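You operate a simulated robot arm through the tools that you are given. There is no shell and no other tool. Be economical: measure what you need, move in short steps, check, and stop when the job is done.

The job below is to be done with a simulated robot arm. You get a single attempt, and the scene is never put back.

JOB
Shim the banded insert till the yellow dial gauge is within one tick of zero.
Fine: on the anvil, with the one shim that the gauge asks for; swing the gauge back in; leave the other shims.

It is judged by the outcome, as a careful person would: the job done as asked, and still so three seconds after it is handed in. It fails if anything else is knocked over, pushed out of place, dropped, spilled or broken.

ROBOT AND FRAMES
A 6-joint arm with a two-finger parallel gripper, fixed in place. Base frame: the origin is at the foot of the arm, x ahead of it, y to its left, z up; the work surface is at about z = 860. Readings come in mm, degrees, newtons and seconds.
With the tool pointing down near the work surface it reaches from about 240 to 640 mm from the base axis. Its first joint turns from -66.0 to 66.0 degrees. Payload 2.7 kg.
The TCP is the grasp point between the finger pads, 23 mm short of the fingertips. In the tool frame z runs along the fingers and y along their closing line. The gripper opens to 94 mm. The fingers are 38 mm wide and 10 mm thick; the gripper's body (54 by 96 mm) begins 39 mm behind the TCP.
Orientation is that of the tool frame in the base frame, as [roll, pitch, yaw] about the fixed x, y, z axes, in that order (R = Rz(yaw) Ry(pitch) Rx(roll)). With the fingers straight down and closing along the base's y, the tool's x points along the base's -x, its y along +y and its z along -z.

CONTROLS
- The arm moves only by the tool nudge_tool. Its argument "targets" is a list of rows, each an object of numbers (a shift or turn left out is 0, a gripper value left out holds the last): "x", "y", "z": the shift along the tool's x, y, z in mm; "wx", "wy", "wz": the turn, a rotation vector about the tool's x, y, z in degrees; "gripper": the gripper command, from -1 (fully open) to 1 (shut), values between in proportion. In form: [{"x": .., "y": .., "z": .., "wx": .., "wy": .., "wz": .., "gripper": ..}, ...]. A call has 1 to 8 rows; each row shifts and turns the commanded pose from where the row before left it, along the tool's axes as they then stand. A row lasts 0.2 s, in which the tool goes at most 50 mm and 8.6 degrees; a call with a longer step from one row to the next is refused whole, and so is a gripper value outside its range. Where a pose cannot be reached the arm comes as near as it can. A force on the tool above 40 N (or 10 N above the force at the start of the call, whichever is more), or a blocked arm, ends the call early, and 0.2 s more pass. The fingers move at their own pace (about 45 mm/s each) and stop on an object; they squeeze with about 45 N. The grip force told is the motor's: it shows also when the fingers shut on nothing. Time passes only in rows, and 0.2 s behind the last, so rows that do not move let the fingers close. It gives the time, the measured TCP pose, the force on the tool (base axes), the opening and the grip force at its end, in the units of the frame above (readings bear some noise).
- Cameras (640 x 400 px; columns grow to the right, rows downward): "scene" is fixed at [82.5, -429, 1390.4]; the picture's right is [0.67, -0.74, 0.00], its down [-0.46, -0.42, -0.78] and it looks along [0.58, 0.53, -0.62] (base axes); focal length 214 px, centre (320, 200). "wrist" rides on the gripper at [86, 16, -74] in the tool frame; the picture's right is [-0.18, 0.98, 0.00], its down [-0.58, -0.11, -0.81] and it looks along [-0.79, -0.15, 0.59] (tool axes); focal length 243 px, centre (320, 200). There is no depth. A picture from a camera that has moved, and an enlarged one, comes with that camera's place and axes in the base frame and with its lens. The place of the scene camera against the robot may be out by one fixed shift of up to 25 mm in any direction.
- snapshot(camera): a new picture of that camera. No time passes.
- enlarge(camera, box): a new picture of the part [left, top, right, bottom] of that camera's present view, enlarged. No time passes.
- hand_in(): hands the job in; it is judged then, once.

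Work in short steps. Places have to be worked out from the pictures, the camera data and where the tool is seen: move nearer, look again, correct. Check each grasp and each placing, and mend what went wrong. You have 120 turns and 64 pictures in all, those below and enlarged ones among them. Open the gripper and draw the arm clear of the work before you hand the job in, unless the task says otherwise; then end with one line.

The tools are called after "Call:" by a JSON object that holds its "fn" and its "kwargs". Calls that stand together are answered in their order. nudge_tool: Moves the arm, as the interface text tells. Its arguments: {"type":"object","properties":{"targets":{"type":"array"}},"required":["targets"]} The other tools are called the same way: snapshot (camera) takes a picture; enlarge (camera, box) takes an enlarged picture of a part of a camera's view; hand_in () hands the job in.

At the start:

```text
time: 0.0
eef_pos: [349.4, -79.8, 1262.1]
ee_rot: [179.9, 0.0, -180.0]
contact_force: [0.1, 0.5, -0.8]
gripper_width: 93.8
grip_force: 0.0
```

scene: 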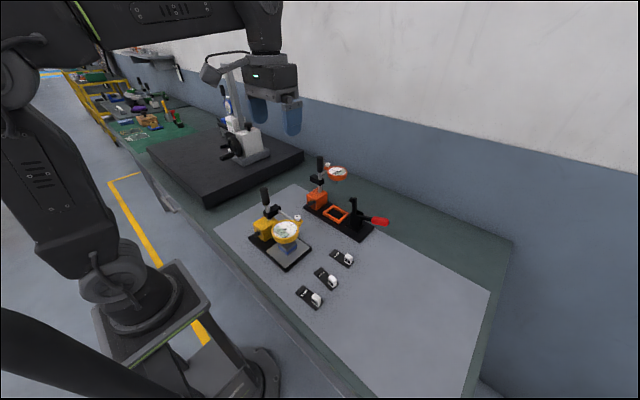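
wrist: 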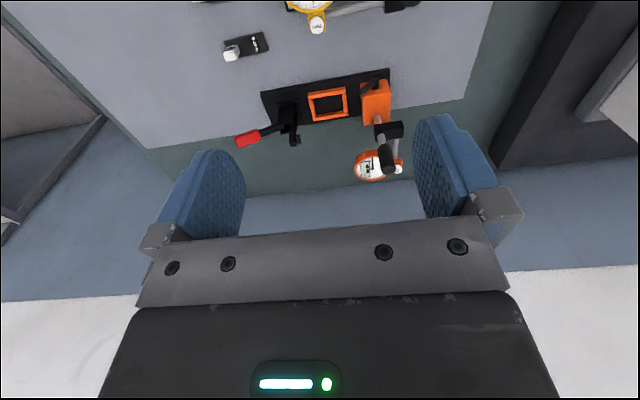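

I start by looking closely at the gauge stands and shims.

Call:
{"fn": "enlarge", "kwargs": {"camera": "scene", "box": [230, 170, 330, 280]}}

Call:
{"fn": "enlarge", "kwargs": {"camera": "scene", "box": [280, 230, 380, 320]}}

Call:
{"fn": "enlarge", "kwargs": {"camera": "scene", "box": [295, 140, 395, 250]}}

```text
3.64 times, centred on (280, 225) of scene
camera zoom: at [82.5, -429.0, 1390.4], right [0.67, -0.74, 0.0], down [-0.46, -0.42, -0.78], along [0.58, 0.53, -0.62], focal length 780 px, centre (466, 109)
```

zoom: 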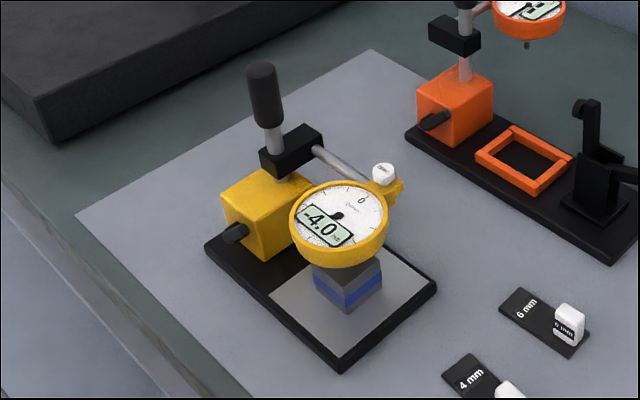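

```text
4.44 times, centred on (330, 275) of scene
camera zoom: at [82.5, -429.0, 1390.4], right [0.67, -0.74, 0.0], down [-0.46, -0.42, -0.78], along [0.58, 0.53, -0.62], focal length 953 px, centre (276, -133)
```

zoom: 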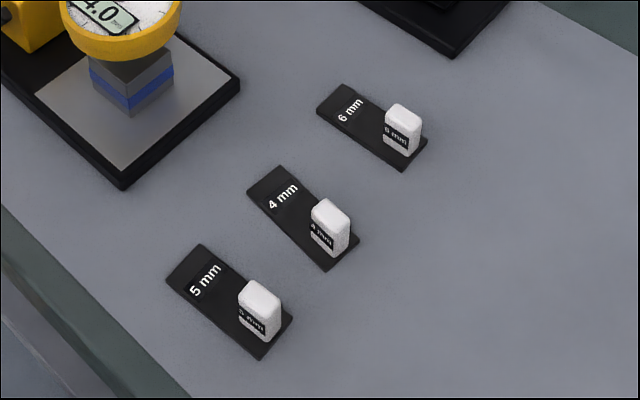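

```text
3.64 times, centred on (345, 195) of scene
camera zoom: at [82.5, -429.0, 1390.4], right [0.67, -0.74, 0.0], down [-0.46, -0.42, -0.78], along [0.58, 0.53, -0.62], focal length 780 px, centre (229, 218)
```

zoom: 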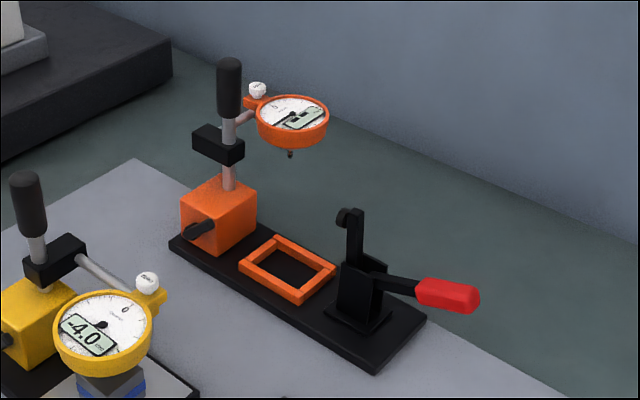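

The gauge reads -4.0, and shims of 6, 4 and 5 mm lie with white tabs. I lower the arm and draw it back to look more closely with the wrist camera.

Call:
{"fn": "nudge_tool", "kwargs": {"targets": [{"x": 25, "z": 33}, {"x": 25, "z": 33}, {"x": 25, "z": 33}, {"x": 25, "z": 33}, {}]}}

Call:
{"fn": "snapshot", "kwargs": {"camera": "wrist"}}

```text
time: 1.2
eef_pos: [250.6, -81.7, 1128.6]
ee_rot: [180.0, 0.0, -180.0]
contact_force: [-0.6, -0.3, -0.2]
gripper_width: 94.1
grip_force: 0.0
```

```text
58 pictures are left
camera wrist: at [164.0, -65.2, 1203.8], right [0.18, 0.98, 0.0], down [0.58, -0.11, 0.81], along [0.79, -0.15, -0.59], focal length 243 px, centre (320, 200)
```

wrist: 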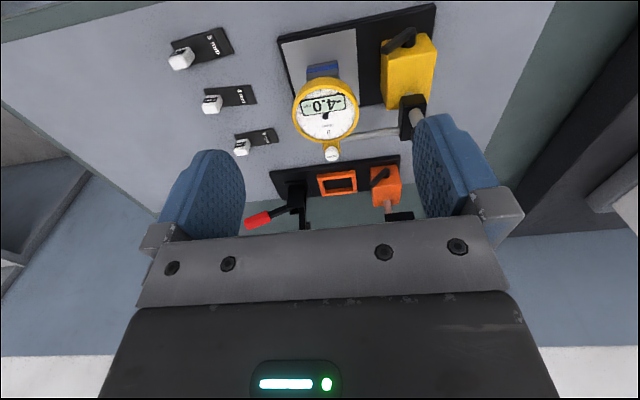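

Call:
{"fn": "enlarge", "kwargs": {"camera": "wrist", "box": [270, 0, 450, 170]}}

Call:
{"fn": "enlarge", "kwargs": {"camera": "wrist", "box": [150, 10, 300, 165]}}

```text
2.35 times, centred on (360, 85) of wrist
camera zoom: at [164.0, -65.2, 1203.8], right [0.18, 0.98, 0.0], down [0.58, -0.11, 0.81], along [0.79, -0.15, -0.59], focal length 571 px, centre (226, 471)
```

zoom: 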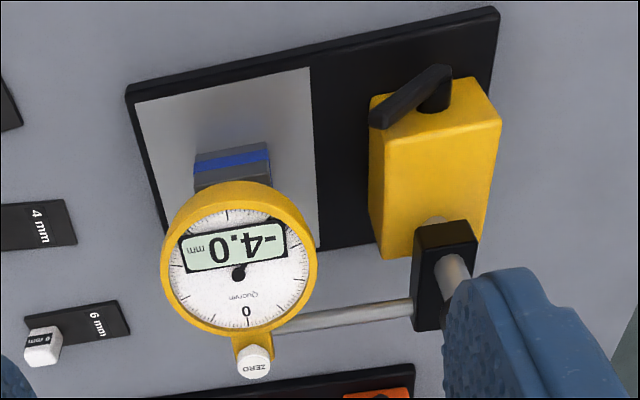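

```text
2.58 times, centred on (225, 88) of wrist
camera zoom: at [164.0, -65.2, 1203.8], right [0.18, 0.98, 0.0], down [0.58, -0.11, 0.81], along [0.79, -0.15, -0.59], focal length 626 px, centre (565, 490)
```

zoom: 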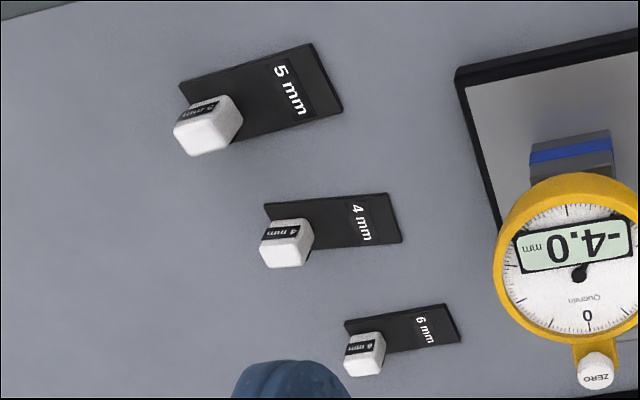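

The 4 mm shim matches the -4.0 mm reading, and the white knob is a ZERO button, which I won't touch. I look more closely at the post, handle and insert from the scene camera.

Call:
{"fn": "enlarge", "kwargs": {"camera": "scene", "box": [245, 180, 315, 225]}}

Call:
{"fn": "enlarge", "kwargs": {"camera": "scene", "box": [255, 215, 325, 275]}}

```text
8.89 times, centred on (280, 202) of scene
camera zoom: at [82.4, -429.0, 1390.4], right [0.67, -0.74, 0.0], down [-0.46, -0.42, -0.78], along [0.58, 0.53, -0.62], focal length 1906 px, centre (676, 178)
```

zoom: 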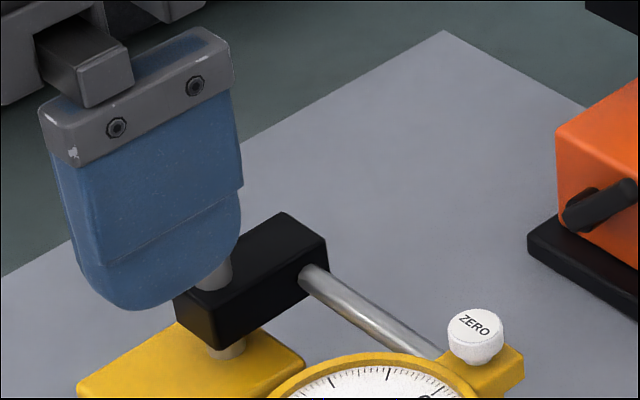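

```text
6.67 times, centred on (290, 245) of scene
camera zoom: at [82.4, -429.0, 1390.4], right [0.67, -0.74, 0.0], down [-0.46, -0.42, -0.78], along [0.58, 0.53, -0.62], focal length 1430 px, centre (520, -100)
```

zoom: 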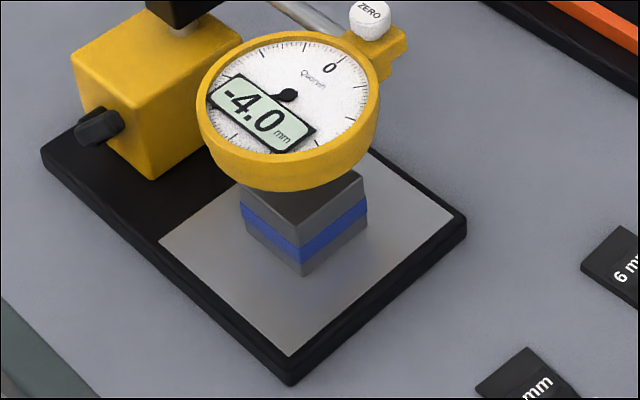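

I judge the post axis at about (355, 17), with its black grip at z 980–1037. I go above it and turn the wrist 45° ahead, planning to twist the grip and so swing the gauge out.

Call:
{"fn": "nudge_tool", "kwargs": {"targets": [{"x": -26, "y": 25}, {"x": -26, "y": 25}, {"x": -26, "y": 25}, {"x": -26, "y": 24}, {}]}}

Call:
{"fn": "nudge_tool", "kwargs": {"targets": [{"wz": 7.5}, {"wz": 7.5}, {"wz": 7.5}, {"wz": 7.5}, {"wz": 7.5}, {"wz": 7.5}, {}]}}

Call:
{"fn": "snapshot", "kwargs": {"camera": "wrist"}}

Call:
{"fn": "snapshot", "kwargs": {"camera": "scene"}}

```text
time: 2.4
eef_pos: [352.9, 17.2, 1129.6]
ee_rot: [179.9, -0.1, -179.9]
contact_force: [0.8, 0.6, 0.5]
gripper_width: 93.7
grip_force: 0.1
```

```text
time: 4.0
eef_pos: [353.5, 19.1, 1129.1]
ee_rot: [179.8, 0.0, 134.9]
contact_force: [0.6, 0.0, -0.3]
gripper_width: 94.0
grip_force: 0.0
```

```text
53 pictures are left
camera wrist: at [302.5, 91.8, 1205.2], right [0.83, 0.56, 0.0], down [0.33, -0.49, 0.81], along [0.45, -0.67, -0.59], focal length 243 px, centre (320, 200)
```

wrist: 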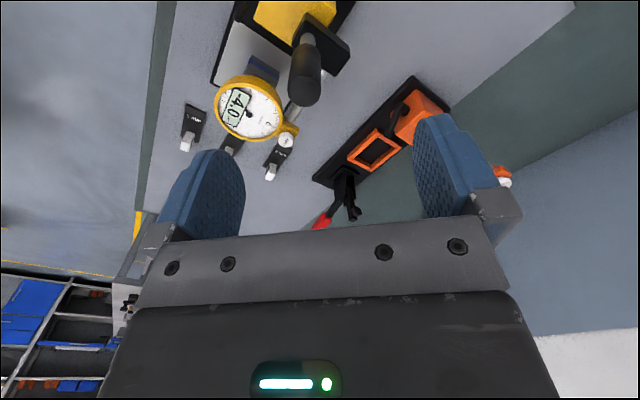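

```text
52 pictures are left
```

scene: 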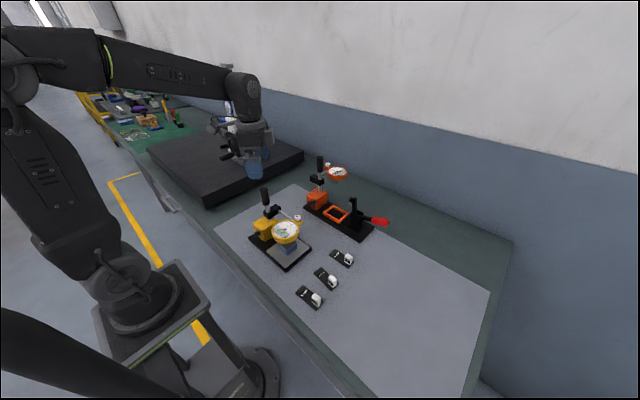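

The grip seems slightly nearer than reckoned, near (348, 4). I enlarge the view to refine that.

Call:
{"fn": "enlarge", "kwargs": {"camera": "wrist", "box": [205, 0, 365, 160]}}

Call:
{"fn": "enlarge", "kwargs": {"camera": "scene", "box": [240, 180, 310, 250]}}

```text
2.50 times, centred on (285, 80) of wrist
camera zoom: at [302.5, 91.8, 1205.2], right [0.83, 0.56, 0.0], down [0.33, -0.49, 0.81], along [0.45, -0.67, -0.59], focal length 606 px, centre (408, 500)
```

zoom: 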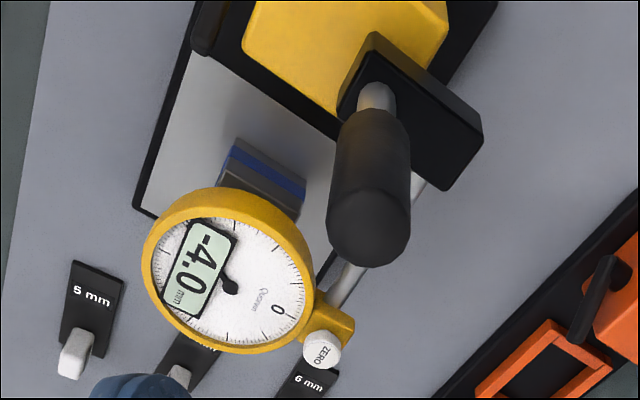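

```text
5.71 times, centred on (275, 215) of scene
camera zoom: at [82.5, -429.0, 1390.4], right [0.67, -0.74, 0.0], down [-0.46, -0.42, -0.78], along [0.58, 0.53, -0.62], focal length 1226 px, centre (577, 114)
```

zoom: 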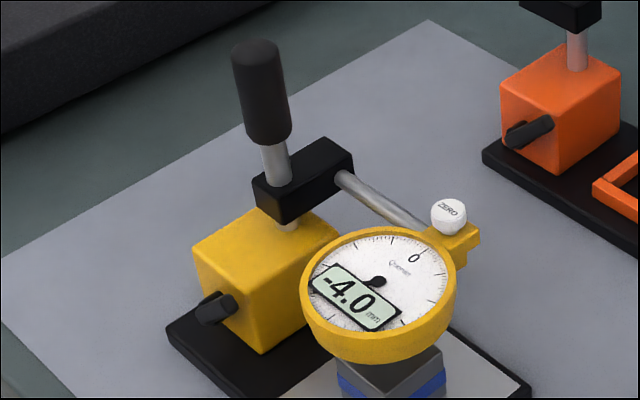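

The grip axis comes out at about (344, 9), spanning z 970–1045. I move over it and descend with the fingers open on either side.

Call:
{"fn": "nudge_tool", "kwargs": {"targets": [{"y": -13.9}, {"z": 30}, {"z": 30}, {}]}}

Call:
{"fn": "enlarge", "kwargs": {"camera": "scene", "box": [220, 150, 310, 240]}}

Call:
{"fn": "snapshot", "kwargs": {"camera": "wrist"}}

```text
time: 5.0
eef_pos: [344.0, 8.0, 1069.2]
ee_rot: [179.9, 0.1, 135.0]
contact_force: [-0.5, 0.4, -0.7]
gripper_width: 93.9
grip_force: 0.1
```

```text
4.44 times, centred on (265, 195) of scene
camera zoom: at [82.5, -429.0, 1390.4], right [0.67, -0.74, 0.0], down [-0.46, -0.42, -0.78], along [0.58, 0.53, -0.62], focal length 953 px, centre (564, 222)
```

zoom: 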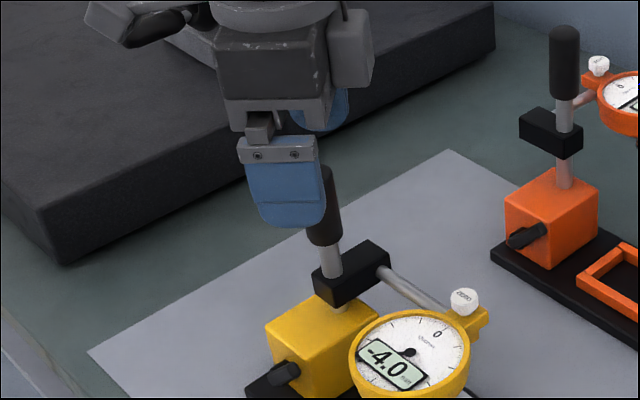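

```text
48 pictures are left
camera wrist: at [292.8, 81.7, 1145.8], right [0.83, 0.57, 0.0], down [0.33, -0.49, 0.81], along [0.46, -0.66, -0.59], focal length 243 px, centre (320, 200)
```

wrist: 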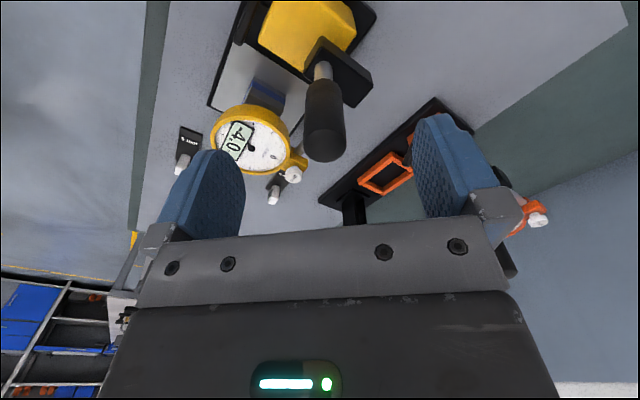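

The grip sits centred between the fingers. I descend 51 mm more and close.

Call:
{"fn": "nudge_tool", "kwargs": {"targets": [{"y": 1, "z": 25}, {"z": 26}, {}, {"gripper": 1}, {"gripper": 1}, {"gripper": 1}, {"gripper": 1}, {"gripper": 1}]}}

Call:
{"fn": "enlarge", "kwargs": {"camera": "scene", "box": [220, 160, 320, 260]}}

```text
time: 6.8
eef_pos: [346.3, 10.8, 1018.0]
ee_rot: [179.8, 0.1, 135.1]
contact_force: [15.3, 15.1, -6.9]
gripper_width: 23.6
grip_force: 42.7
```

```text
4.00 times, centred on (270, 210) of scene
camera zoom: at [83.0, -428.5, 1390.5], right [0.67, -0.74, 0.0], down [-0.46, -0.42, -0.78], along [0.58, 0.52, -0.62], focal length 858 px, centre (520, 160)
```

zoom: 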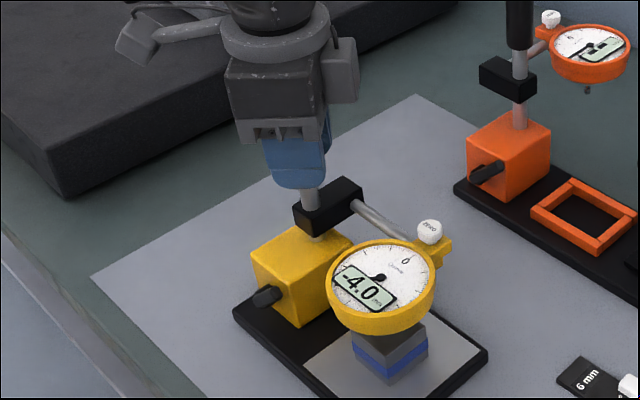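

The grip is held (23.6 mm wide) with about 21 N of sideways load, so the axis lies about 2–3 mm further in tool +y. I ease that out, then try a small counter-clockwise twist.

Call:
{"fn": "nudge_tool", "kwargs": {"targets": [{"y": 2.5}, {}, {"wz": -5}, {"wz": -5}, {"wz": -5}, {}]}}

Call:
{"fn": "enlarge", "kwargs": {"camera": "scene", "box": [220, 160, 320, 260]}}

```text
time: 8.2
eef_pos: [345.8, 9.3, 1017.8]
ee_rot: [-180.0, 0.0, 150.1]
contact_force: [13.5, -22.9, -20.9]
gripper_width: 23.2
grip_force: 44.9
```

```text
4.00 times, centred on (270, 210) of scene
camera zoom: at [83.1, -429.7, 1390.1], right [0.67, -0.74, 0.0], down [-0.46, -0.41, -0.78], along [0.58, 0.53, -0.62], focal length 858 px, centre (520, 160)
```

zoom: 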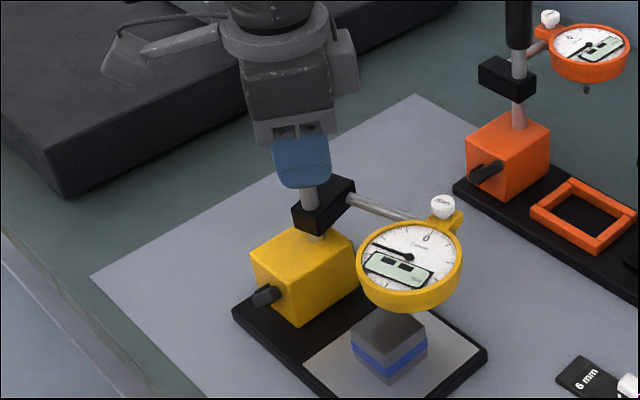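

The gauge swings with the grip. I ease the side load a bit and keep turning.

Call:
{"fn": "nudge_tool", "kwargs": {"targets": [{"x": -1.0, "y": -1.0, "z": 0.5}, {"wz": -6}, {"wz": -6}, {"wz": -6}, {"wz": -6}, {"wz": -6}, {}]}}

Call:
{"fn": "enlarge", "kwargs": {"camera": "scene", "box": [220, 150, 340, 270]}}

```text
time: 9.8
eef_pos: [345.6, 9.9, 1018.6]
ee_rot: [179.9, -0.1, -179.8]
contact_force: [14.7, -4.8, -26.9]
gripper_width: 23.6
grip_force: 45.2
```

```text
3.33 times, centred on (280, 210) of scene
camera zoom: at [83.2, -429.1, 1390.3], right [0.67, -0.74, 0.0], down [-0.46, -0.42, -0.78], along [0.58, 0.53, -0.62], focal length 715 px, centre (453, 167)
```

zoom: 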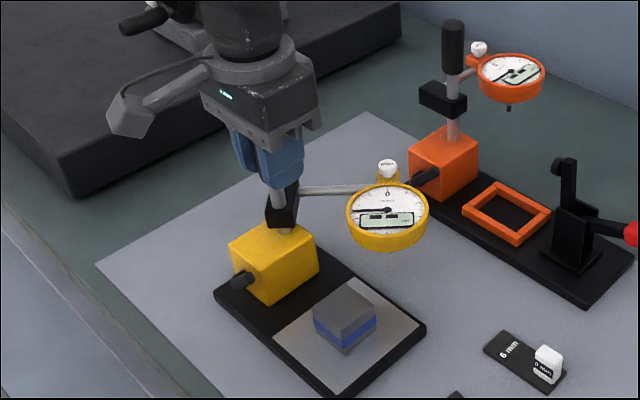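

Swung 45° so far. It needs to go further to leave room over the insert, so I continue about 40° more, well short of the orange stand.

Call:
{"fn": "nudge_tool", "kwargs": {"targets": [{"z": 0.8}, {"wz": -6}, {"wz": -6}, {"wz": -6}, {"wz": -6}, {"wz": -6}, {"wz": -6}, {}]}}

Call:
{"fn": "enlarge", "kwargs": {"camera": "scene", "box": [220, 150, 340, 270]}}

```text
time: 11.6
eef_pos: [346.2, 10.3, 1018.4]
ee_rot: [-180.0, 0.3, -143.9]
contact_force: [-8.7, 4.4, 27.3]
gripper_width: 23.2
grip_force: 44.6
```

```text
3.33 times, centred on (280, 210) of scene
camera zoom: at [81.9, -428.9, 1390.4], right [0.67, -0.74, 0.0], down [-0.46, -0.42, -0.78], along [0.58, 0.52, -0.62], focal length 715 px, centre (453, 167)
```

zoom: 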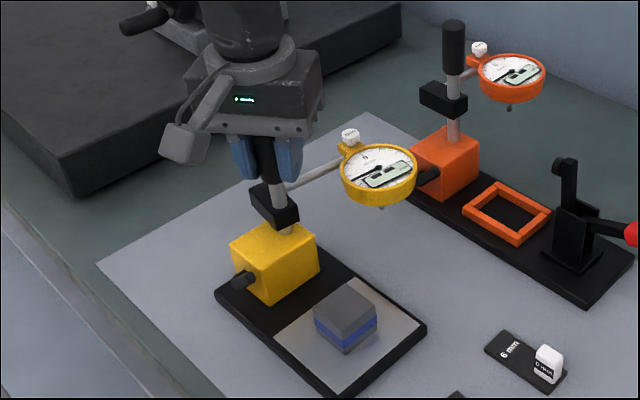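

The gauge is swung about 81° and clear of the insert, with its plunger visible below the dial. I release and rise.

Call:
{"fn": "nudge_tool", "kwargs": {"targets": [{"gripper": -1}, {"gripper": -1}, {"gripper": -1}, {"gripper": -1}, {"z": -30}, {"z": -40}, {"z": -40}, {}]}}

Call:
{"fn": "nudge_tool", "kwargs": {"targets": [{"wz": 7.2}, {"wz": 7.2}, {"wz": 7.2}, {"wz": 7.2}, {"wz": 7.2}, {"x": 40, "y": -20}, {"x": 40, "y": -30}, {}]}}

Call:
{"fn": "snapshot", "kwargs": {"camera": "wrist"}}

Call:
{"fn": "enlarge", "kwargs": {"camera": "wrist", "box": [180, 0, 440, 160]}}

```text
time: 13.4
eef_pos: [345.4, 8.9, 1128.5]
ee_rot: [180.0, 0.0, -144.0]
contact_force: [-0.3, -0.3, 0.6]
gripper_width: 94.2
grip_force: 0.1
```

```text
time: 15.2
eef_pos: [267.7, -39.1, 1126.2]
ee_rot: [179.9, 0.0, 180.0]
contact_force: [-0.1, -0.4, -0.8]
gripper_width: 94.0
grip_force: 0.0
```

```text
43 pictures are left
camera wrist: at [179.2, -22.6, 1201.9], right [0.18, 0.98, 0.0], down [0.58, -0.11, 0.81], along [0.79, -0.15, -0.59], focal length 243 px, centre (320, 200)
```

wrist: 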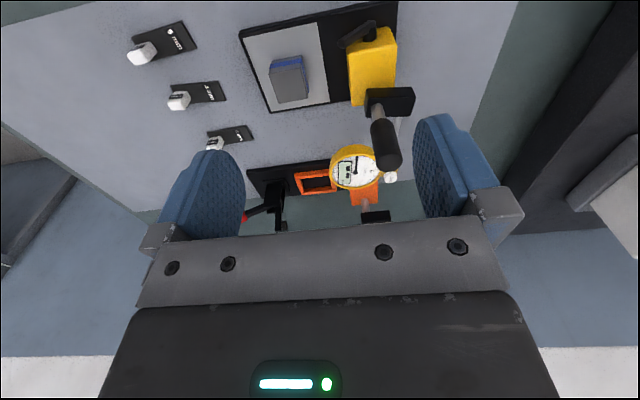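

```text
2.46 times, centred on (310, 80) of wrist
camera zoom: at [179.2, -22.6, 1201.9], right [0.18, 0.98, 0.0], down [0.58, -0.11, 0.81], along [0.79, -0.15, -0.59], focal length 597 px, centre (345, 495)
```

zoom: 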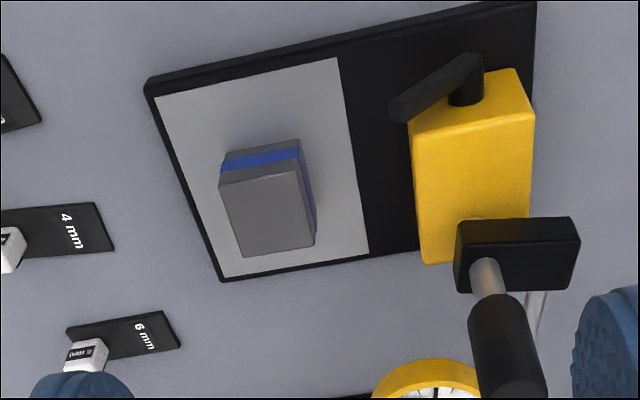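

The insert's top is clear: centre about (335, -93), about 41 mm square, top near z 896. I turn the gripper to close along base x with the camera on the far (-y) side, then look again.

Call:
{"fn": "nudge_tool", "kwargs": {"targets": [{"wz": -8}, {"wz": -8}, {"wz": -8}, {"wz": -8}, {"wz": -8}, {"wz": -8}, {"wz": -8}, {"wz": -8}]}}

Call:
{"fn": "nudge_tool", "kwargs": {"targets": [{"wz": -8}, {"wz": -8}, {"wz": -8}, {"wz": -2}, {"x": 27, "y": -33}, {"x": 27, "y": -34}, {}]}}

Call:
{"fn": "snapshot", "kwargs": {"camera": "wrist"}}

```text
time: 17.0
eef_pos: [266.9, -40.2, 1127.4]
ee_rot: [-180.0, 0.1, -115.8]
contact_force: [0.2, 0.7, -0.7]
gripper_width: 94.0
grip_force: 0.0
```

```text
time: 18.6
eef_pos: [334.3, -94.3, 1127.8]
ee_rot: [180.0, 0.1, -89.9]
contact_force: [0.4, -0.3, 0.2]
gripper_width: 94.2
grip_force: 0.1
```

```text
41 pictures are left
camera wrist: at [316.1, -180.8, 1202.9], right [-0.98, 0.18, 0.0], down [0.11, 0.58, 0.81], along [0.15, 0.79, -0.59], focal length 243 px, centre (320, 200)
```

wrist: 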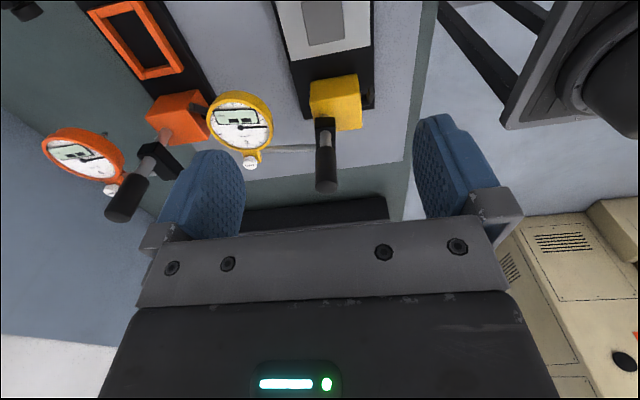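

The insert is just at the frame's top. I lower to z ≈ 1000 above it to see it well.

Call:
{"fn": "nudge_tool", "kwargs": {"targets": [{"z": 43}, {"z": 43}, {"z": 43}, {}]}}

Call:
{"fn": "snapshot", "kwargs": {"camera": "wrist"}}

```text
time: 19.6
eef_pos: [335.6, -93.0, 999.0]
ee_rot: [180.0, 0.1, -90.1]
contact_force: [-0.3, -0.1, -0.1]
gripper_width: 94.4
grip_force: 0.1
```

```text
40 pictures are left
camera wrist: at [318.6, -179.6, 1074.2], right [-0.98, 0.18, 0.0], down [0.11, 0.58, 0.81], along [0.15, 0.79, -0.59], focal length 243 px, centre (320, 200)
```

wrist: 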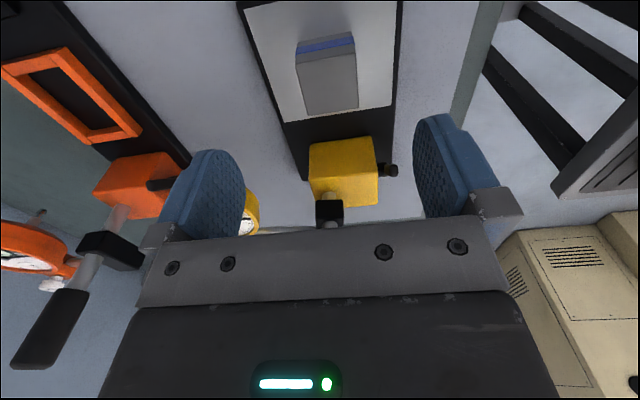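

The insert's centre is near (332, -90). I shift slightly, lower to z ≈ 899 and close on its x faces.

Call:
{"fn": "nudge_tool", "kwargs": {"targets": [{"x": -3, "y": 3.5, "z": 33}, {"z": 33}, {"z": 34}, {}]}}

Call:
{"fn": "nudge_tool", "kwargs": {"targets": [{"gripper": 0}, {"gripper": 0.2}, {"gripper": 1}, {"gripper": 1}, {"gripper": 1}, {"gripper": 1}]}}

Call:
{"fn": "enlarge", "kwargs": {"camera": "scene", "box": [220, 160, 340, 280]}}

```text
time: 20.6
eef_pos: [330.7, -92.4, 899.9]
ee_rot: [180.0, 0.1, -90.0]
contact_force: [1.0, -0.6, 0.1]
gripper_width: 94.0
grip_force: 0.1
```

```text
time: 22.0
eef_pos: [330.4, -90.3, 899.3]
ee_rot: [-180.0, 0.0, -90.0]
contact_force: [-3.1, -0.5, 0.4]
gripper_width: 40.0
grip_force: 45.0
```

```text
3.33 times, centred on (280, 220) of scene
camera zoom: at [82.4, -429.0, 1390.4], right [0.67, -0.74, 0.0], down [-0.46, -0.42, -0.78], along [0.58, 0.53, -0.62], focal length 715 px, centre (453, 133)
```

zoom: 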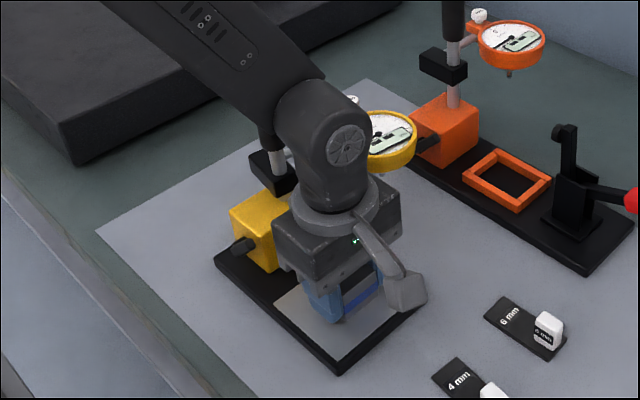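

The insert is held at 40.0 mm. I lift it, move it away from the gauge in -y, then towards +x to park on the free mat at about (445, -150).

Call:
{"fn": "nudge_tool", "kwargs": {"targets": [{"z": -25}, {"z": -30}, {"x": 30}, {"x": 30}, {"y": -38}, {"y": -38}, {"y": -38}, {}]}}

Call:
{"fn": "enlarge", "kwargs": {"camera": "scene", "box": [230, 160, 370, 280]}}

Call:
{"fn": "snapshot", "kwargs": {"camera": "wrist"}}

```text
time: 23.8
eef_pos: [443.9, -152.6, 956.4]
ee_rot: [180.0, 0.2, -90.0]
contact_force: [0.7, 0.1, -4.0]
gripper_width: 39.8
grip_force: 44.7
```

```text
3.33 times, centred on (300, 220) of scene
camera zoom: at [82.5, -429.0, 1390.4], right [0.67, -0.74, 0.0], down [-0.46, -0.42, -0.78], along [0.58, 0.53, -0.62], focal length 715 px, centre (387, 133)
```

zoom: 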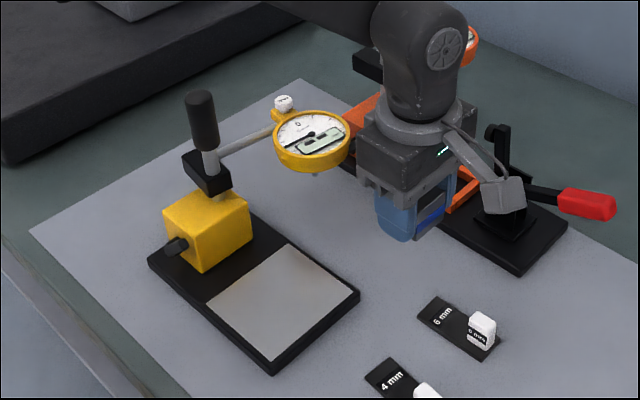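

```text
37 pictures are left
camera wrist: at [427.2, -238.4, 1030.7], right [-0.98, 0.18, 0.0], down [0.11, 0.58, 0.81], along [0.15, 0.79, -0.59], focal length 243 px, centre (320, 200)
```

wrist: 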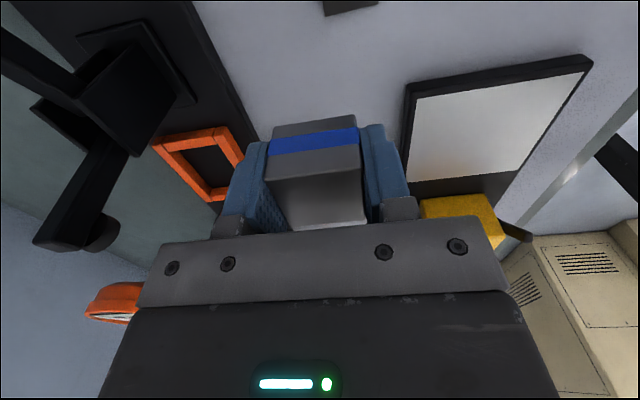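

There is free mat under the insert, with the orange base starting at about x 500. I shift 4 mm back and lower towards the mat.

Call:
{"fn": "nudge_tool", "kwargs": {"targets": [{"y": 4, "z": 20}, {"z": 21}, {"z": 20}, {}, {"z": 1.5}, {"z": 1.5}, {}]}}

Call:
{"fn": "nudge_tool", "kwargs": {"targets": [{"z": 1.5}, {}]}}

Call:
{"fn": "nudge_tool", "kwargs": {"targets": [{"z": 1}, {}]}}

Call:
{"fn": "enlarge", "kwargs": {"camera": "scene", "box": [280, 190, 370, 280]}}

```text
time: 25.4
eef_pos: [439.2, -150.1, 890.6]
ee_rot: [180.0, 0.1, -90.0]
contact_force: [-0.3, 0.2, -4.3]
gripper_width: 39.7
grip_force: 45.3
```

```text
time: 26.0
eef_pos: [439.9, -151.4, 888.5]
ee_rot: [-180.0, 0.1, -89.9]
contact_force: [0.0, -0.4, -4.8]
gripper_width: 40.0
grip_force: 45.8
```

```text
time: 26.6
eef_pos: [439.8, -151.7, 887.5]
ee_rot: [180.0, 0.1, -90.0]
contact_force: [0.6, 0.1, -4.0]
gripper_width: 39.9
grip_force: 44.9
```

```text
4.44 times, centred on (325, 235) of scene
camera zoom: at [82.5, -429.0, 1390.4], right [0.67, -0.74, 0.0], down [-0.46, -0.42, -0.78], along [0.58, 0.53, -0.62], focal length 953 px, centre (298, 44)
```

zoom: 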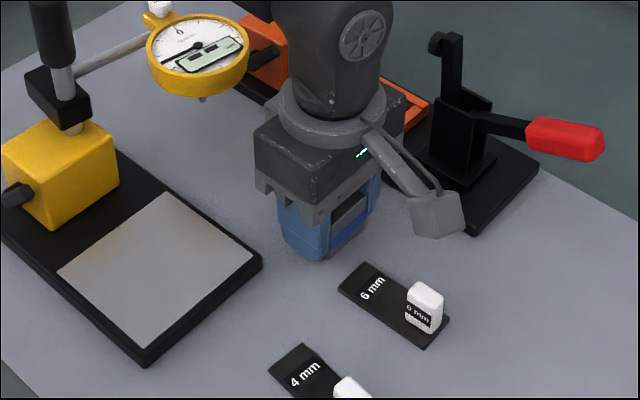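

No contact yet: the load still shows about 4 N of weight. I continue in 1 mm steps.

Call:
{"fn": "nudge_tool", "kwargs": {"targets": [{"z": 1}, {}]}}

Call:
{"fn": "nudge_tool", "kwargs": {"targets": [{"z": 1}, {}]}}

```text
time: 27.2
eef_pos: [439.9, -151.5, 887.0]
ee_rot: [180.0, 0.1, -90.0]
contact_force: [-0.5, -0.3, -3.6]
gripper_width: 39.6
grip_force: 45.4
```

```text
time: 27.8
eef_pos: [440.2, -151.9, 885.3]
ee_rot: [179.9, 0.1, -90.0]
contact_force: [-0.3, -0.3, -4.9]
gripper_width: 39.8
grip_force: 45.5
```

Call:
{"fn": "nudge_tool", "kwargs": {"targets": [{"z": 0.8}, {}]}}

Call:
{"fn": "enlarge", "kwargs": {"camera": "wrist", "box": [200, 60, 440, 230]}}

```text
time: 28.4
eef_pos: [439.9, -150.7, 884.7]
ee_rot: [180.0, 0.2, -90.1]
contact_force: [-0.9, 0.2, -4.2]
gripper_width: 39.9
grip_force: 44.9
```

```text
2.35 times, centred on (320, 145) of wrist
camera zoom: at [422.5, -237.6, 959.8], right [-0.98, 0.18, 0.0], down [0.11, 0.58, 0.81], along [0.15, 0.79, -0.59], focal length 571 px, centre (320, 329)
```

zoom: 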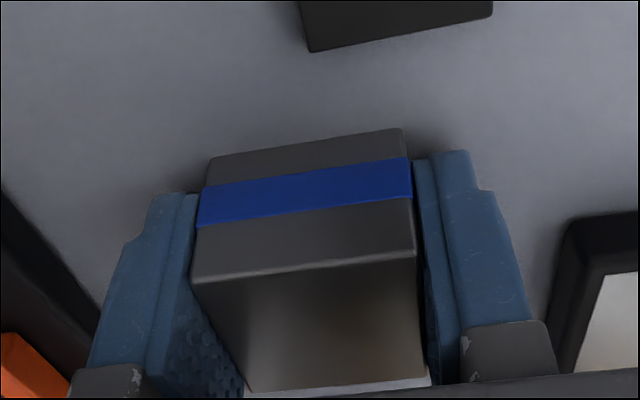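

Call:
{"fn": "nudge_tool", "kwargs": {"targets": [{"z": 0.8}, {}]}}

Call:
{"fn": "nudge_tool", "kwargs": {"targets": [{"z": 0.8}, {}]}}

```text
time: 29.0
eef_pos: [440.3, -152.0, 884.1]
ee_rot: [-179.9, 0.0, -90.0]
contact_force: [-3.0, -0.7, 7.3]
gripper_width: 39.7
grip_force: 45.4
```

```text
time: 29.6
eef_pos: [439.6, -150.8, 884.7]
ee_rot: [-179.9, 0.0, -90.1]
contact_force: [-12.7, 0.3, 31.6]
gripper_width: 39.7
grip_force: 45.5
```

Contact was made at TCP z ≈ 884.4, so the anvil stands about 15 mm above the mat. I relax, open part-way and rise.

Call:
{"fn": "nudge_tool", "kwargs": {"targets": [{"z": -1}, {"gripper": -0.2}, {"gripper": -0.2}, {"gripper": -0.2}, {"z": -15}, {"z": -35}, {"z": -45}, {}]}}

Call:
{"fn": "snapshot", "kwargs": {"camera": "wrist"}}

```text
time: 31.4
eef_pos: [442.6, -152.3, 978.3]
ee_rot: [-180.0, 0.1, -89.9]
contact_force: [-0.1, 0.0, 0.4]
gripper_width: 56.5
grip_force: 0.1
```

```text
34 pictures are left
camera wrist: at [424.5, -238.5, 1053.7], right [-0.98, 0.18, 0.0], down [0.11, 0.58, 0.81], along [0.15, 0.79, -0.59], focal length 243 px, centre (320, 200)
```

wrist: 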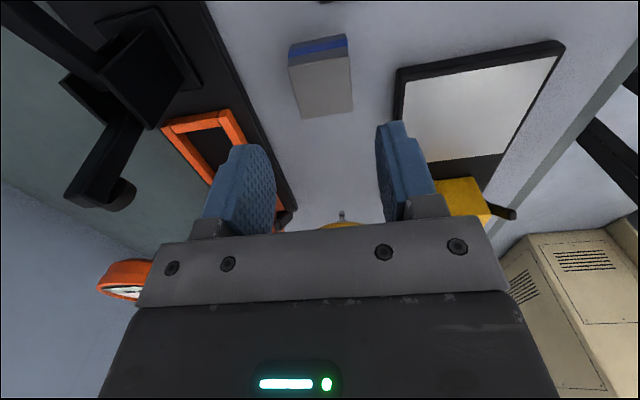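

The insert stands parked upright. Now I go towards the 4 mm shim and look at it from above.

Call:
{"fn": "nudge_tool", "kwargs": {"targets": [{"z": -36}, {"x": 27.6, "y": 22.2, "z": -7}, {"x": 27.6, "y": 22.2, "z": -7}, {"x": 27.6, "y": 22.2, "z": -7}, {"x": 27.6, "y": 22.2, "z": -7}, {"x": 27.6, "y": 22.2, "z": -7}, {}]}}

Call:
{"fn": "snapshot", "kwargs": {"camera": "wrist"}}

Call:
{"fn": "enlarge", "kwargs": {"camera": "wrist", "box": [200, 0, 440, 150]}}

```text
time: 33.0
eef_pos: [328.9, -289.6, 1050.6]
ee_rot: [180.0, 0.1, -90.0]
contact_force: [-0.3, 0.3, 0.7]
gripper_width: 56.3
grip_force: 0.0
```

```text
33 pictures are left
camera wrist: at [312.1, -375.8, 1125.2], right [-0.98, 0.18, 0.0], down [0.11, 0.58, 0.81], along [0.15, 0.79, -0.59], focal length 243 px, centre (320, 200)
```

wrist: 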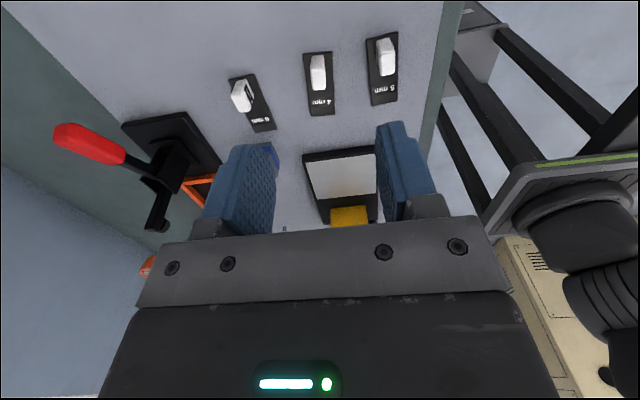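

```text
2.67 times, centred on (320, 75) of wrist
camera zoom: at [312.1, -375.8, 1125.2], right [-0.98, 0.18, 0.0], down [0.11, 0.58, 0.81], along [0.15, 0.79, -0.59], focal length 647 px, centre (320, 533)
```

zoom: 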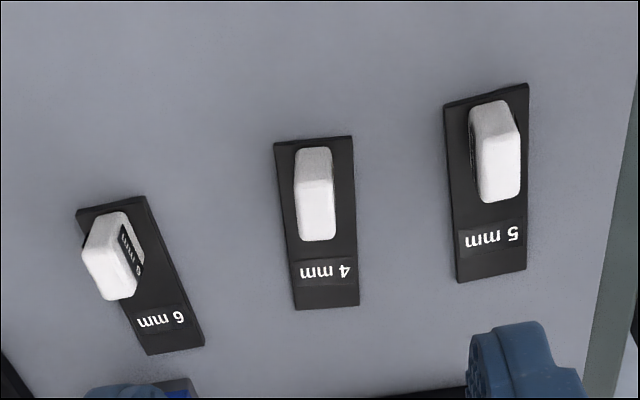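

The 4 mm shim lies with its tab at about (336, -256), turned about 5.5° clockwise. I move above it, match that turn and descend part-way to check.

Call:
{"fn": "nudge_tool", "kwargs": {"targets": [{"x": -33, "y": -7}, {"wz": 5.5}, {"z": 37}, {"z": 37}, {"z": 20}, {}]}}

Call:
{"fn": "snapshot", "kwargs": {"camera": "wrist"}}

Call:
{"fn": "enlarge", "kwargs": {"camera": "scene", "box": [280, 220, 380, 320]}}

```text
time: 34.4
eef_pos: [337.2, -255.2, 955.9]
ee_rot: [-180.0, 0.1, -95.5]
contact_force: [-0.6, 0.0, 0.1]
gripper_width: 56.2
grip_force: 0.0
```

```text
31 pictures are left
camera wrist: at [310.4, -339.6, 1031.3], right [-0.96, 0.28, 0.0], down [0.16, 0.57, 0.81], along [0.22, 0.78, -0.59], focal length 243 px, centre (320, 200)
```

wrist: 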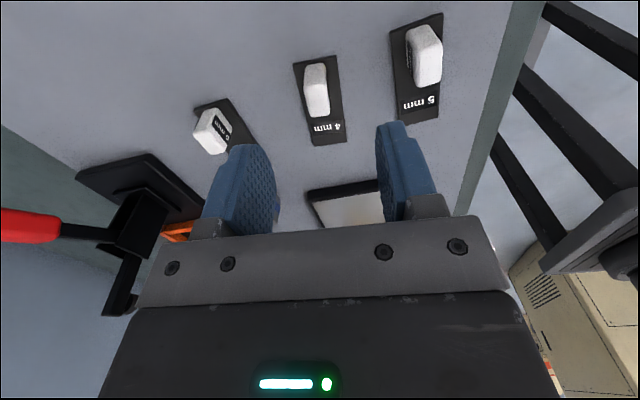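

```text
4.00 times, centred on (330, 270) of scene
camera zoom: at [82.5, -429.0, 1390.4], right [0.67, -0.74, 0.0], down [-0.46, -0.42, -0.78], along [0.58, 0.53, -0.62], focal length 858 px, centre (280, -80)
```

zoom: 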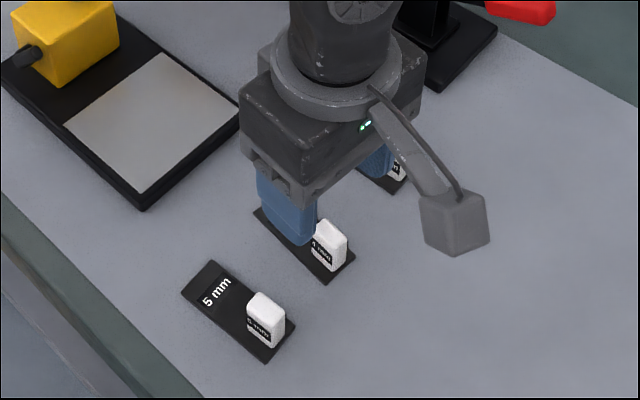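

The tab is centred beneath the tool. I descend to z ≈ 891 and close on the tab.

Call:
{"fn": "nudge_tool", "kwargs": {"targets": [{"z": 33}, {"z": 31}, {}, {"gripper": 1}, {"gripper": 1}, {"gripper": 1}, {"gripper": 1}]}}

Call:
{"fn": "enlarge", "kwargs": {"camera": "scene", "box": [280, 220, 380, 320]}}

```text
time: 36.0
eef_pos: [336.5, -256.2, 891.7]
ee_rot: [-180.0, 0.1, -95.6]
contact_force: [0.1, 0.3, -0.9]
gripper_width: 13.2
grip_force: 44.7
```

```text
4.00 times, centred on (330, 270) of scene
camera zoom: at [82.5, -429.0, 1390.4], right [0.67, -0.74, 0.0], down [-0.46, -0.42, -0.78], along [0.58, 0.53, -0.62], focal length 858 px, centre (280, -80)
```

zoom: 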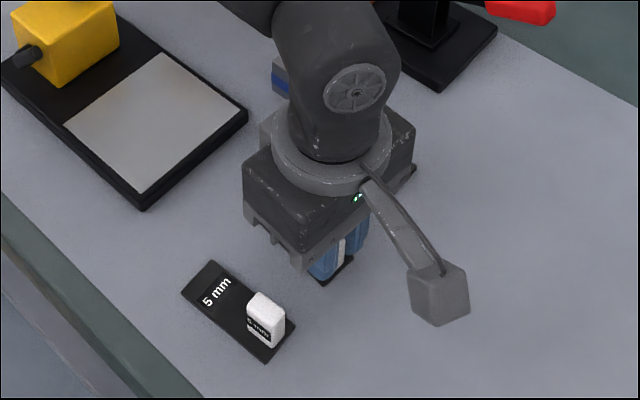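

The tab is held (13.2 mm). I lift the shim, square it up and carry it over the anvil with the tab at about y -123.

Call:
{"fn": "nudge_tool", "kwargs": {"targets": [{"z": -20}, {"z": -30}, {"wz": -5.5}, {"x": -33, "y": 5.5}, {"x": -33}, {"x": -33}, {"x": -33}, {}]}}

Call:
{"fn": "snapshot", "kwargs": {"camera": "wrist"}}

Call:
{"fn": "enlarge", "kwargs": {"camera": "scene", "box": [240, 190, 340, 290]}}

```text
time: 37.8
eef_pos: [329.5, -122.5, 941.1]
ee_rot: [180.0, 0.1, -90.0]
contact_force: [0.6, -0.4, -1.8]
gripper_width: 13.0
grip_force: 44.7
```

```text
28 pictures are left
camera wrist: at [312.5, -209.2, 1016.9], right [-0.98, 0.18, 0.0], down [0.11, 0.58, 0.81], along [0.15, 0.79, -0.59], focal length 243 px, centre (320, 200)
```

wrist: 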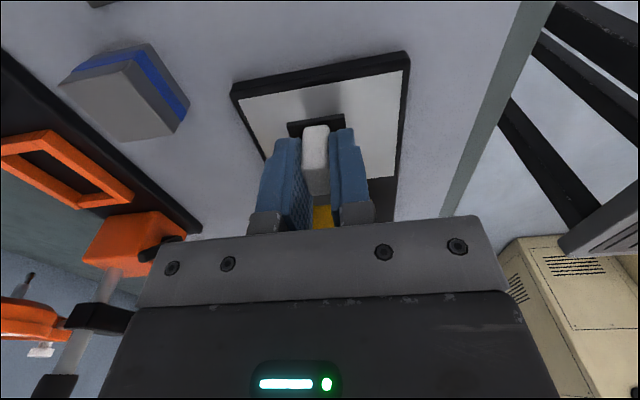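

```text
4.00 times, centred on (290, 240) of scene
camera zoom: at [82.5, -429.0, 1390.4], right [0.67, -0.74, 0.0], down [-0.46, -0.42, -0.78], along [0.58, 0.53, -0.62], focal length 858 px, centre (440, 40)
```

zoom: 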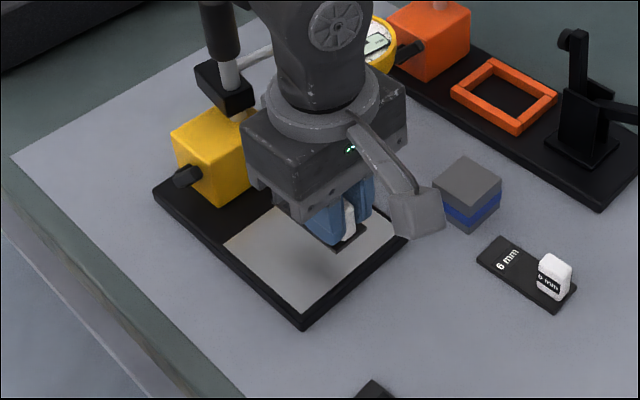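

The shim hangs level over the anvil. I lower it to just above the expected contact (TCP ≈ 906.6), then creep down.

Call:
{"fn": "nudge_tool", "kwargs": {"targets": [{"y": -1, "z": 16}, {"z": 16}, {}, {"z": 1}, {}]}}

Call:
{"fn": "nudge_tool", "kwargs": {"targets": [{"z": 0.8}, {}]}}

Call:
{"fn": "nudge_tool", "kwargs": {"targets": [{"z": 0.8}, {}]}}

```text
time: 39.0
eef_pos: [331.7, -124.6, 908.6]
ee_rot: [-180.0, 0.2, -90.0]
contact_force: [0.3, 0.8, -0.4]
gripper_width: 13.2
grip_force: 45.3
```

```text
time: 39.6
eef_pos: [332.6, -124.3, 907.4]
ee_rot: [179.9, 0.0, -89.9]
contact_force: [0.7, 0.5, 1.1]
gripper_width: 13.4
grip_force: 45.4
```

```text
time: 40.2
eef_pos: [331.7, -124.2, 907.3]
ee_rot: [-179.9, 0.0, -90.0]
contact_force: [-3.8, 1.5, 16.6]
gripper_width: 13.4
grip_force: 45.2
```

Contact (17 N) at the expected height. I relax, open a little and rise.

Call:
{"fn": "nudge_tool", "kwargs": {"targets": [{"z": -0.7}, {"gripper": 0}, {"gripper": 0}, {"gripper": 0}, {"z": -30}, {"z": -40}, {"x": 20, "z": -20}, {}]}}

Call:
{"fn": "snapshot", "kwargs": {"camera": "wrist"}}

Call:
{"fn": "enlarge", "kwargs": {"camera": "wrist", "box": [180, 20, 440, 200]}}

```text
time: 42.0
eef_pos: [331.9, -143.2, 998.9]
ee_rot: [-180.0, 0.1, -89.9]
contact_force: [0.3, -0.1, -0.3]
gripper_width: 46.7
grip_force: 0.1
```

```text
26 pictures are left
camera wrist: at [315.2, -229.3, 1074.3], right [-0.98, 0.18, 0.0], down [0.11, 0.58, 0.81], along [0.15, 0.79, -0.59], focal length 243 px, centre (320, 200)
```

wrist: 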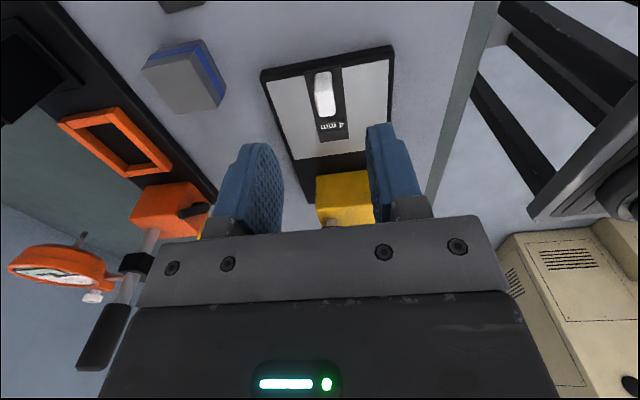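

```text
2.22 times, centred on (310, 110) of wrist
camera zoom: at [315.2, -229.3, 1074.3], right [-0.98, 0.18, 0.0], down [0.11, 0.58, 0.81], along [0.15, 0.79, -0.59], focal length 539 px, centre (342, 400)
```

zoom: 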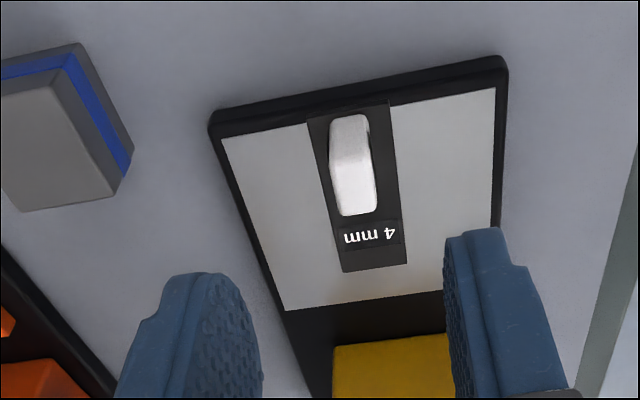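

The 4 mm shim lies flat and squarely on the anvil, with the tab at the -y end. Now I go back above the parked insert and look.

Call:
{"fn": "nudge_tool", "kwargs": {"targets": [{"x": 6, "y": -36, "gripper": -0.2}, {"x": 6, "y": -36}, {"x": 6, "y": -36}, {}]}}

Call:
{"fn": "snapshot", "kwargs": {"camera": "wrist"}}

Call:
{"fn": "enlarge", "kwargs": {"camera": "scene", "box": [240, 200, 360, 280]}}

```text
time: 43.0
eef_pos: [440.2, -162.4, 997.2]
ee_rot: [180.0, 0.1, -90.1]
contact_force: [0.0, -0.1, 0.6]
gripper_width: 56.5
grip_force: 0.1
```

```text
24 pictures are left
camera wrist: at [424.3, -248.1, 1073.4], right [-0.98, 0.18, 0.0], down [0.11, 0.58, 0.81], along [0.15, 0.79, -0.59], focal length 243 px, centre (320, 200)
```

wrist: 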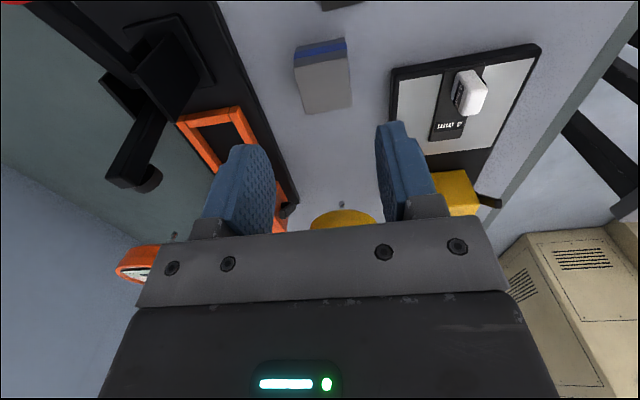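

```text
5.00 times, centred on (300, 240) of scene
camera zoom: at [82.5, -429.0, 1390.4], right [0.67, -0.74, 0.0], down [-0.46, -0.42, -0.78], along [0.58, 0.53, -0.62], focal length 1072 px, centre (420, 0)
```

zoom: 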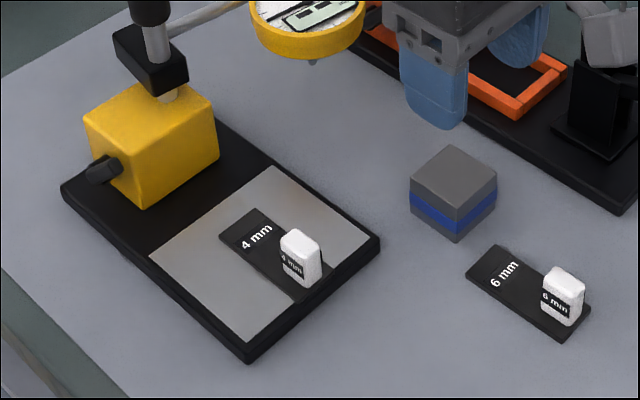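

The insert sits square, centred near (440, -150). I align and lower to z ≈ 886, then close.

Call:
{"fn": "nudge_tool", "kwargs": {"targets": [{"x": -12.4, "y": 0.7, "z": 35}, {"z": 38}, {"z": 38}, {}, {"gripper": 1}, {"gripper": 1}, {"gripper": 1}, {"gripper": 1}]}}

Call:
{"fn": "nudge_tool", "kwargs": {"targets": [{"z": -35}, {"z": -40}, {}]}}

```text
time: 44.8
eef_pos: [437.9, -150.8, 885.7]
ee_rot: [180.0, 0.0, -90.0]
contact_force: [0.4, 0.1, 0.5]
gripper_width: 39.7
grip_force: 45.0
```

```text
time: 45.6
eef_pos: [438.9, -149.1, 960.5]
ee_rot: [179.9, 0.1, -90.0]
contact_force: [-0.2, -0.8, -4.3]
gripper_width: 39.6
grip_force: 45.2
```

The insert is held and lifted. I carry it back over the shim, moving in x first and then in +y.

Call:
{"fn": "nudge_tool", "kwargs": {"targets": [{"y": 36}, {"y": 36}, {"y": 36}, {"x": -30}, {"x": -30}, {}]}}

Call:
{"fn": "snapshot", "kwargs": {"camera": "wrist"}}

Call:
{"fn": "enlarge", "kwargs": {"camera": "scene", "box": [240, 180, 340, 280]}}

```text
time: 47.0
eef_pos: [330.4, -89.2, 960.1]
ee_rot: [-179.9, 0.1, -89.9]
contact_force: [0.1, 0.3, -4.0]
gripper_width: 40.0
grip_force: 44.8
```

```text
22 pictures are left
camera wrist: at [313.7, -175.6, 1035.3], right [-0.98, 0.18, 0.0], down [0.11, 0.58, 0.81], along [0.15, 0.79, -0.59], focal length 243 px, centre (320, 200)
```

wrist: 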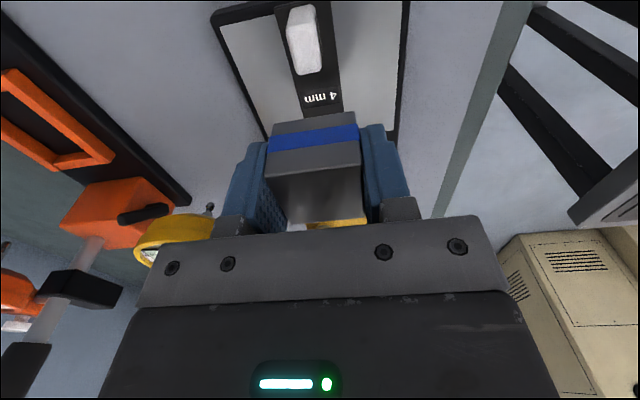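

```text
4.00 times, centred on (290, 230) of scene
camera zoom: at [82.5, -429.0, 1390.4], right [0.67, -0.74, 0.0], down [-0.46, -0.42, -0.78], along [0.58, 0.53, -0.62], focal length 858 px, centre (440, 80)
```

zoom: 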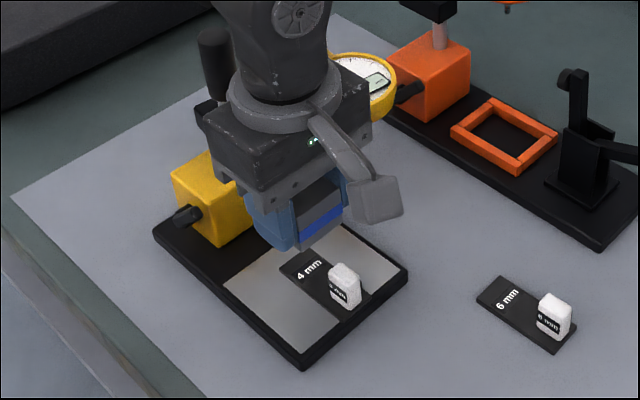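

The insert is about 5 mm clear of the tab and above the shim's free part. I lower to just above the expected contact (TCP ≈ 904.6).

Call:
{"fn": "nudge_tool", "kwargs": {"targets": [{"z": 20}, {"z": 20}, {"z": 12}, {}]}}

Call:
{"fn": "snapshot", "kwargs": {"camera": "wrist"}}

```text
time: 48.0
eef_pos: [328.7, -88.6, 910.2]
ee_rot: [-180.0, 0.1, -90.1]
contact_force: [1.2, -0.1, -3.7]
gripper_width: 39.9
grip_force: 44.6
```

```text
20 pictures are left
camera wrist: at [313.0, -175.6, 985.1], right [-0.98, 0.18, 0.0], down [0.11, 0.58, 0.81], along [0.15, 0.79, -0.59], focal length 243 px, centre (320, 200)
```

wrist: 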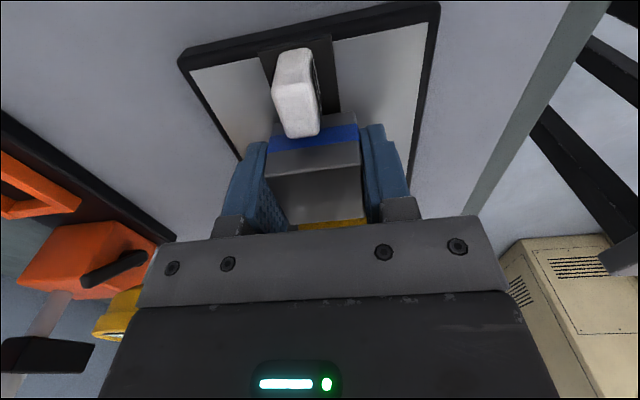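

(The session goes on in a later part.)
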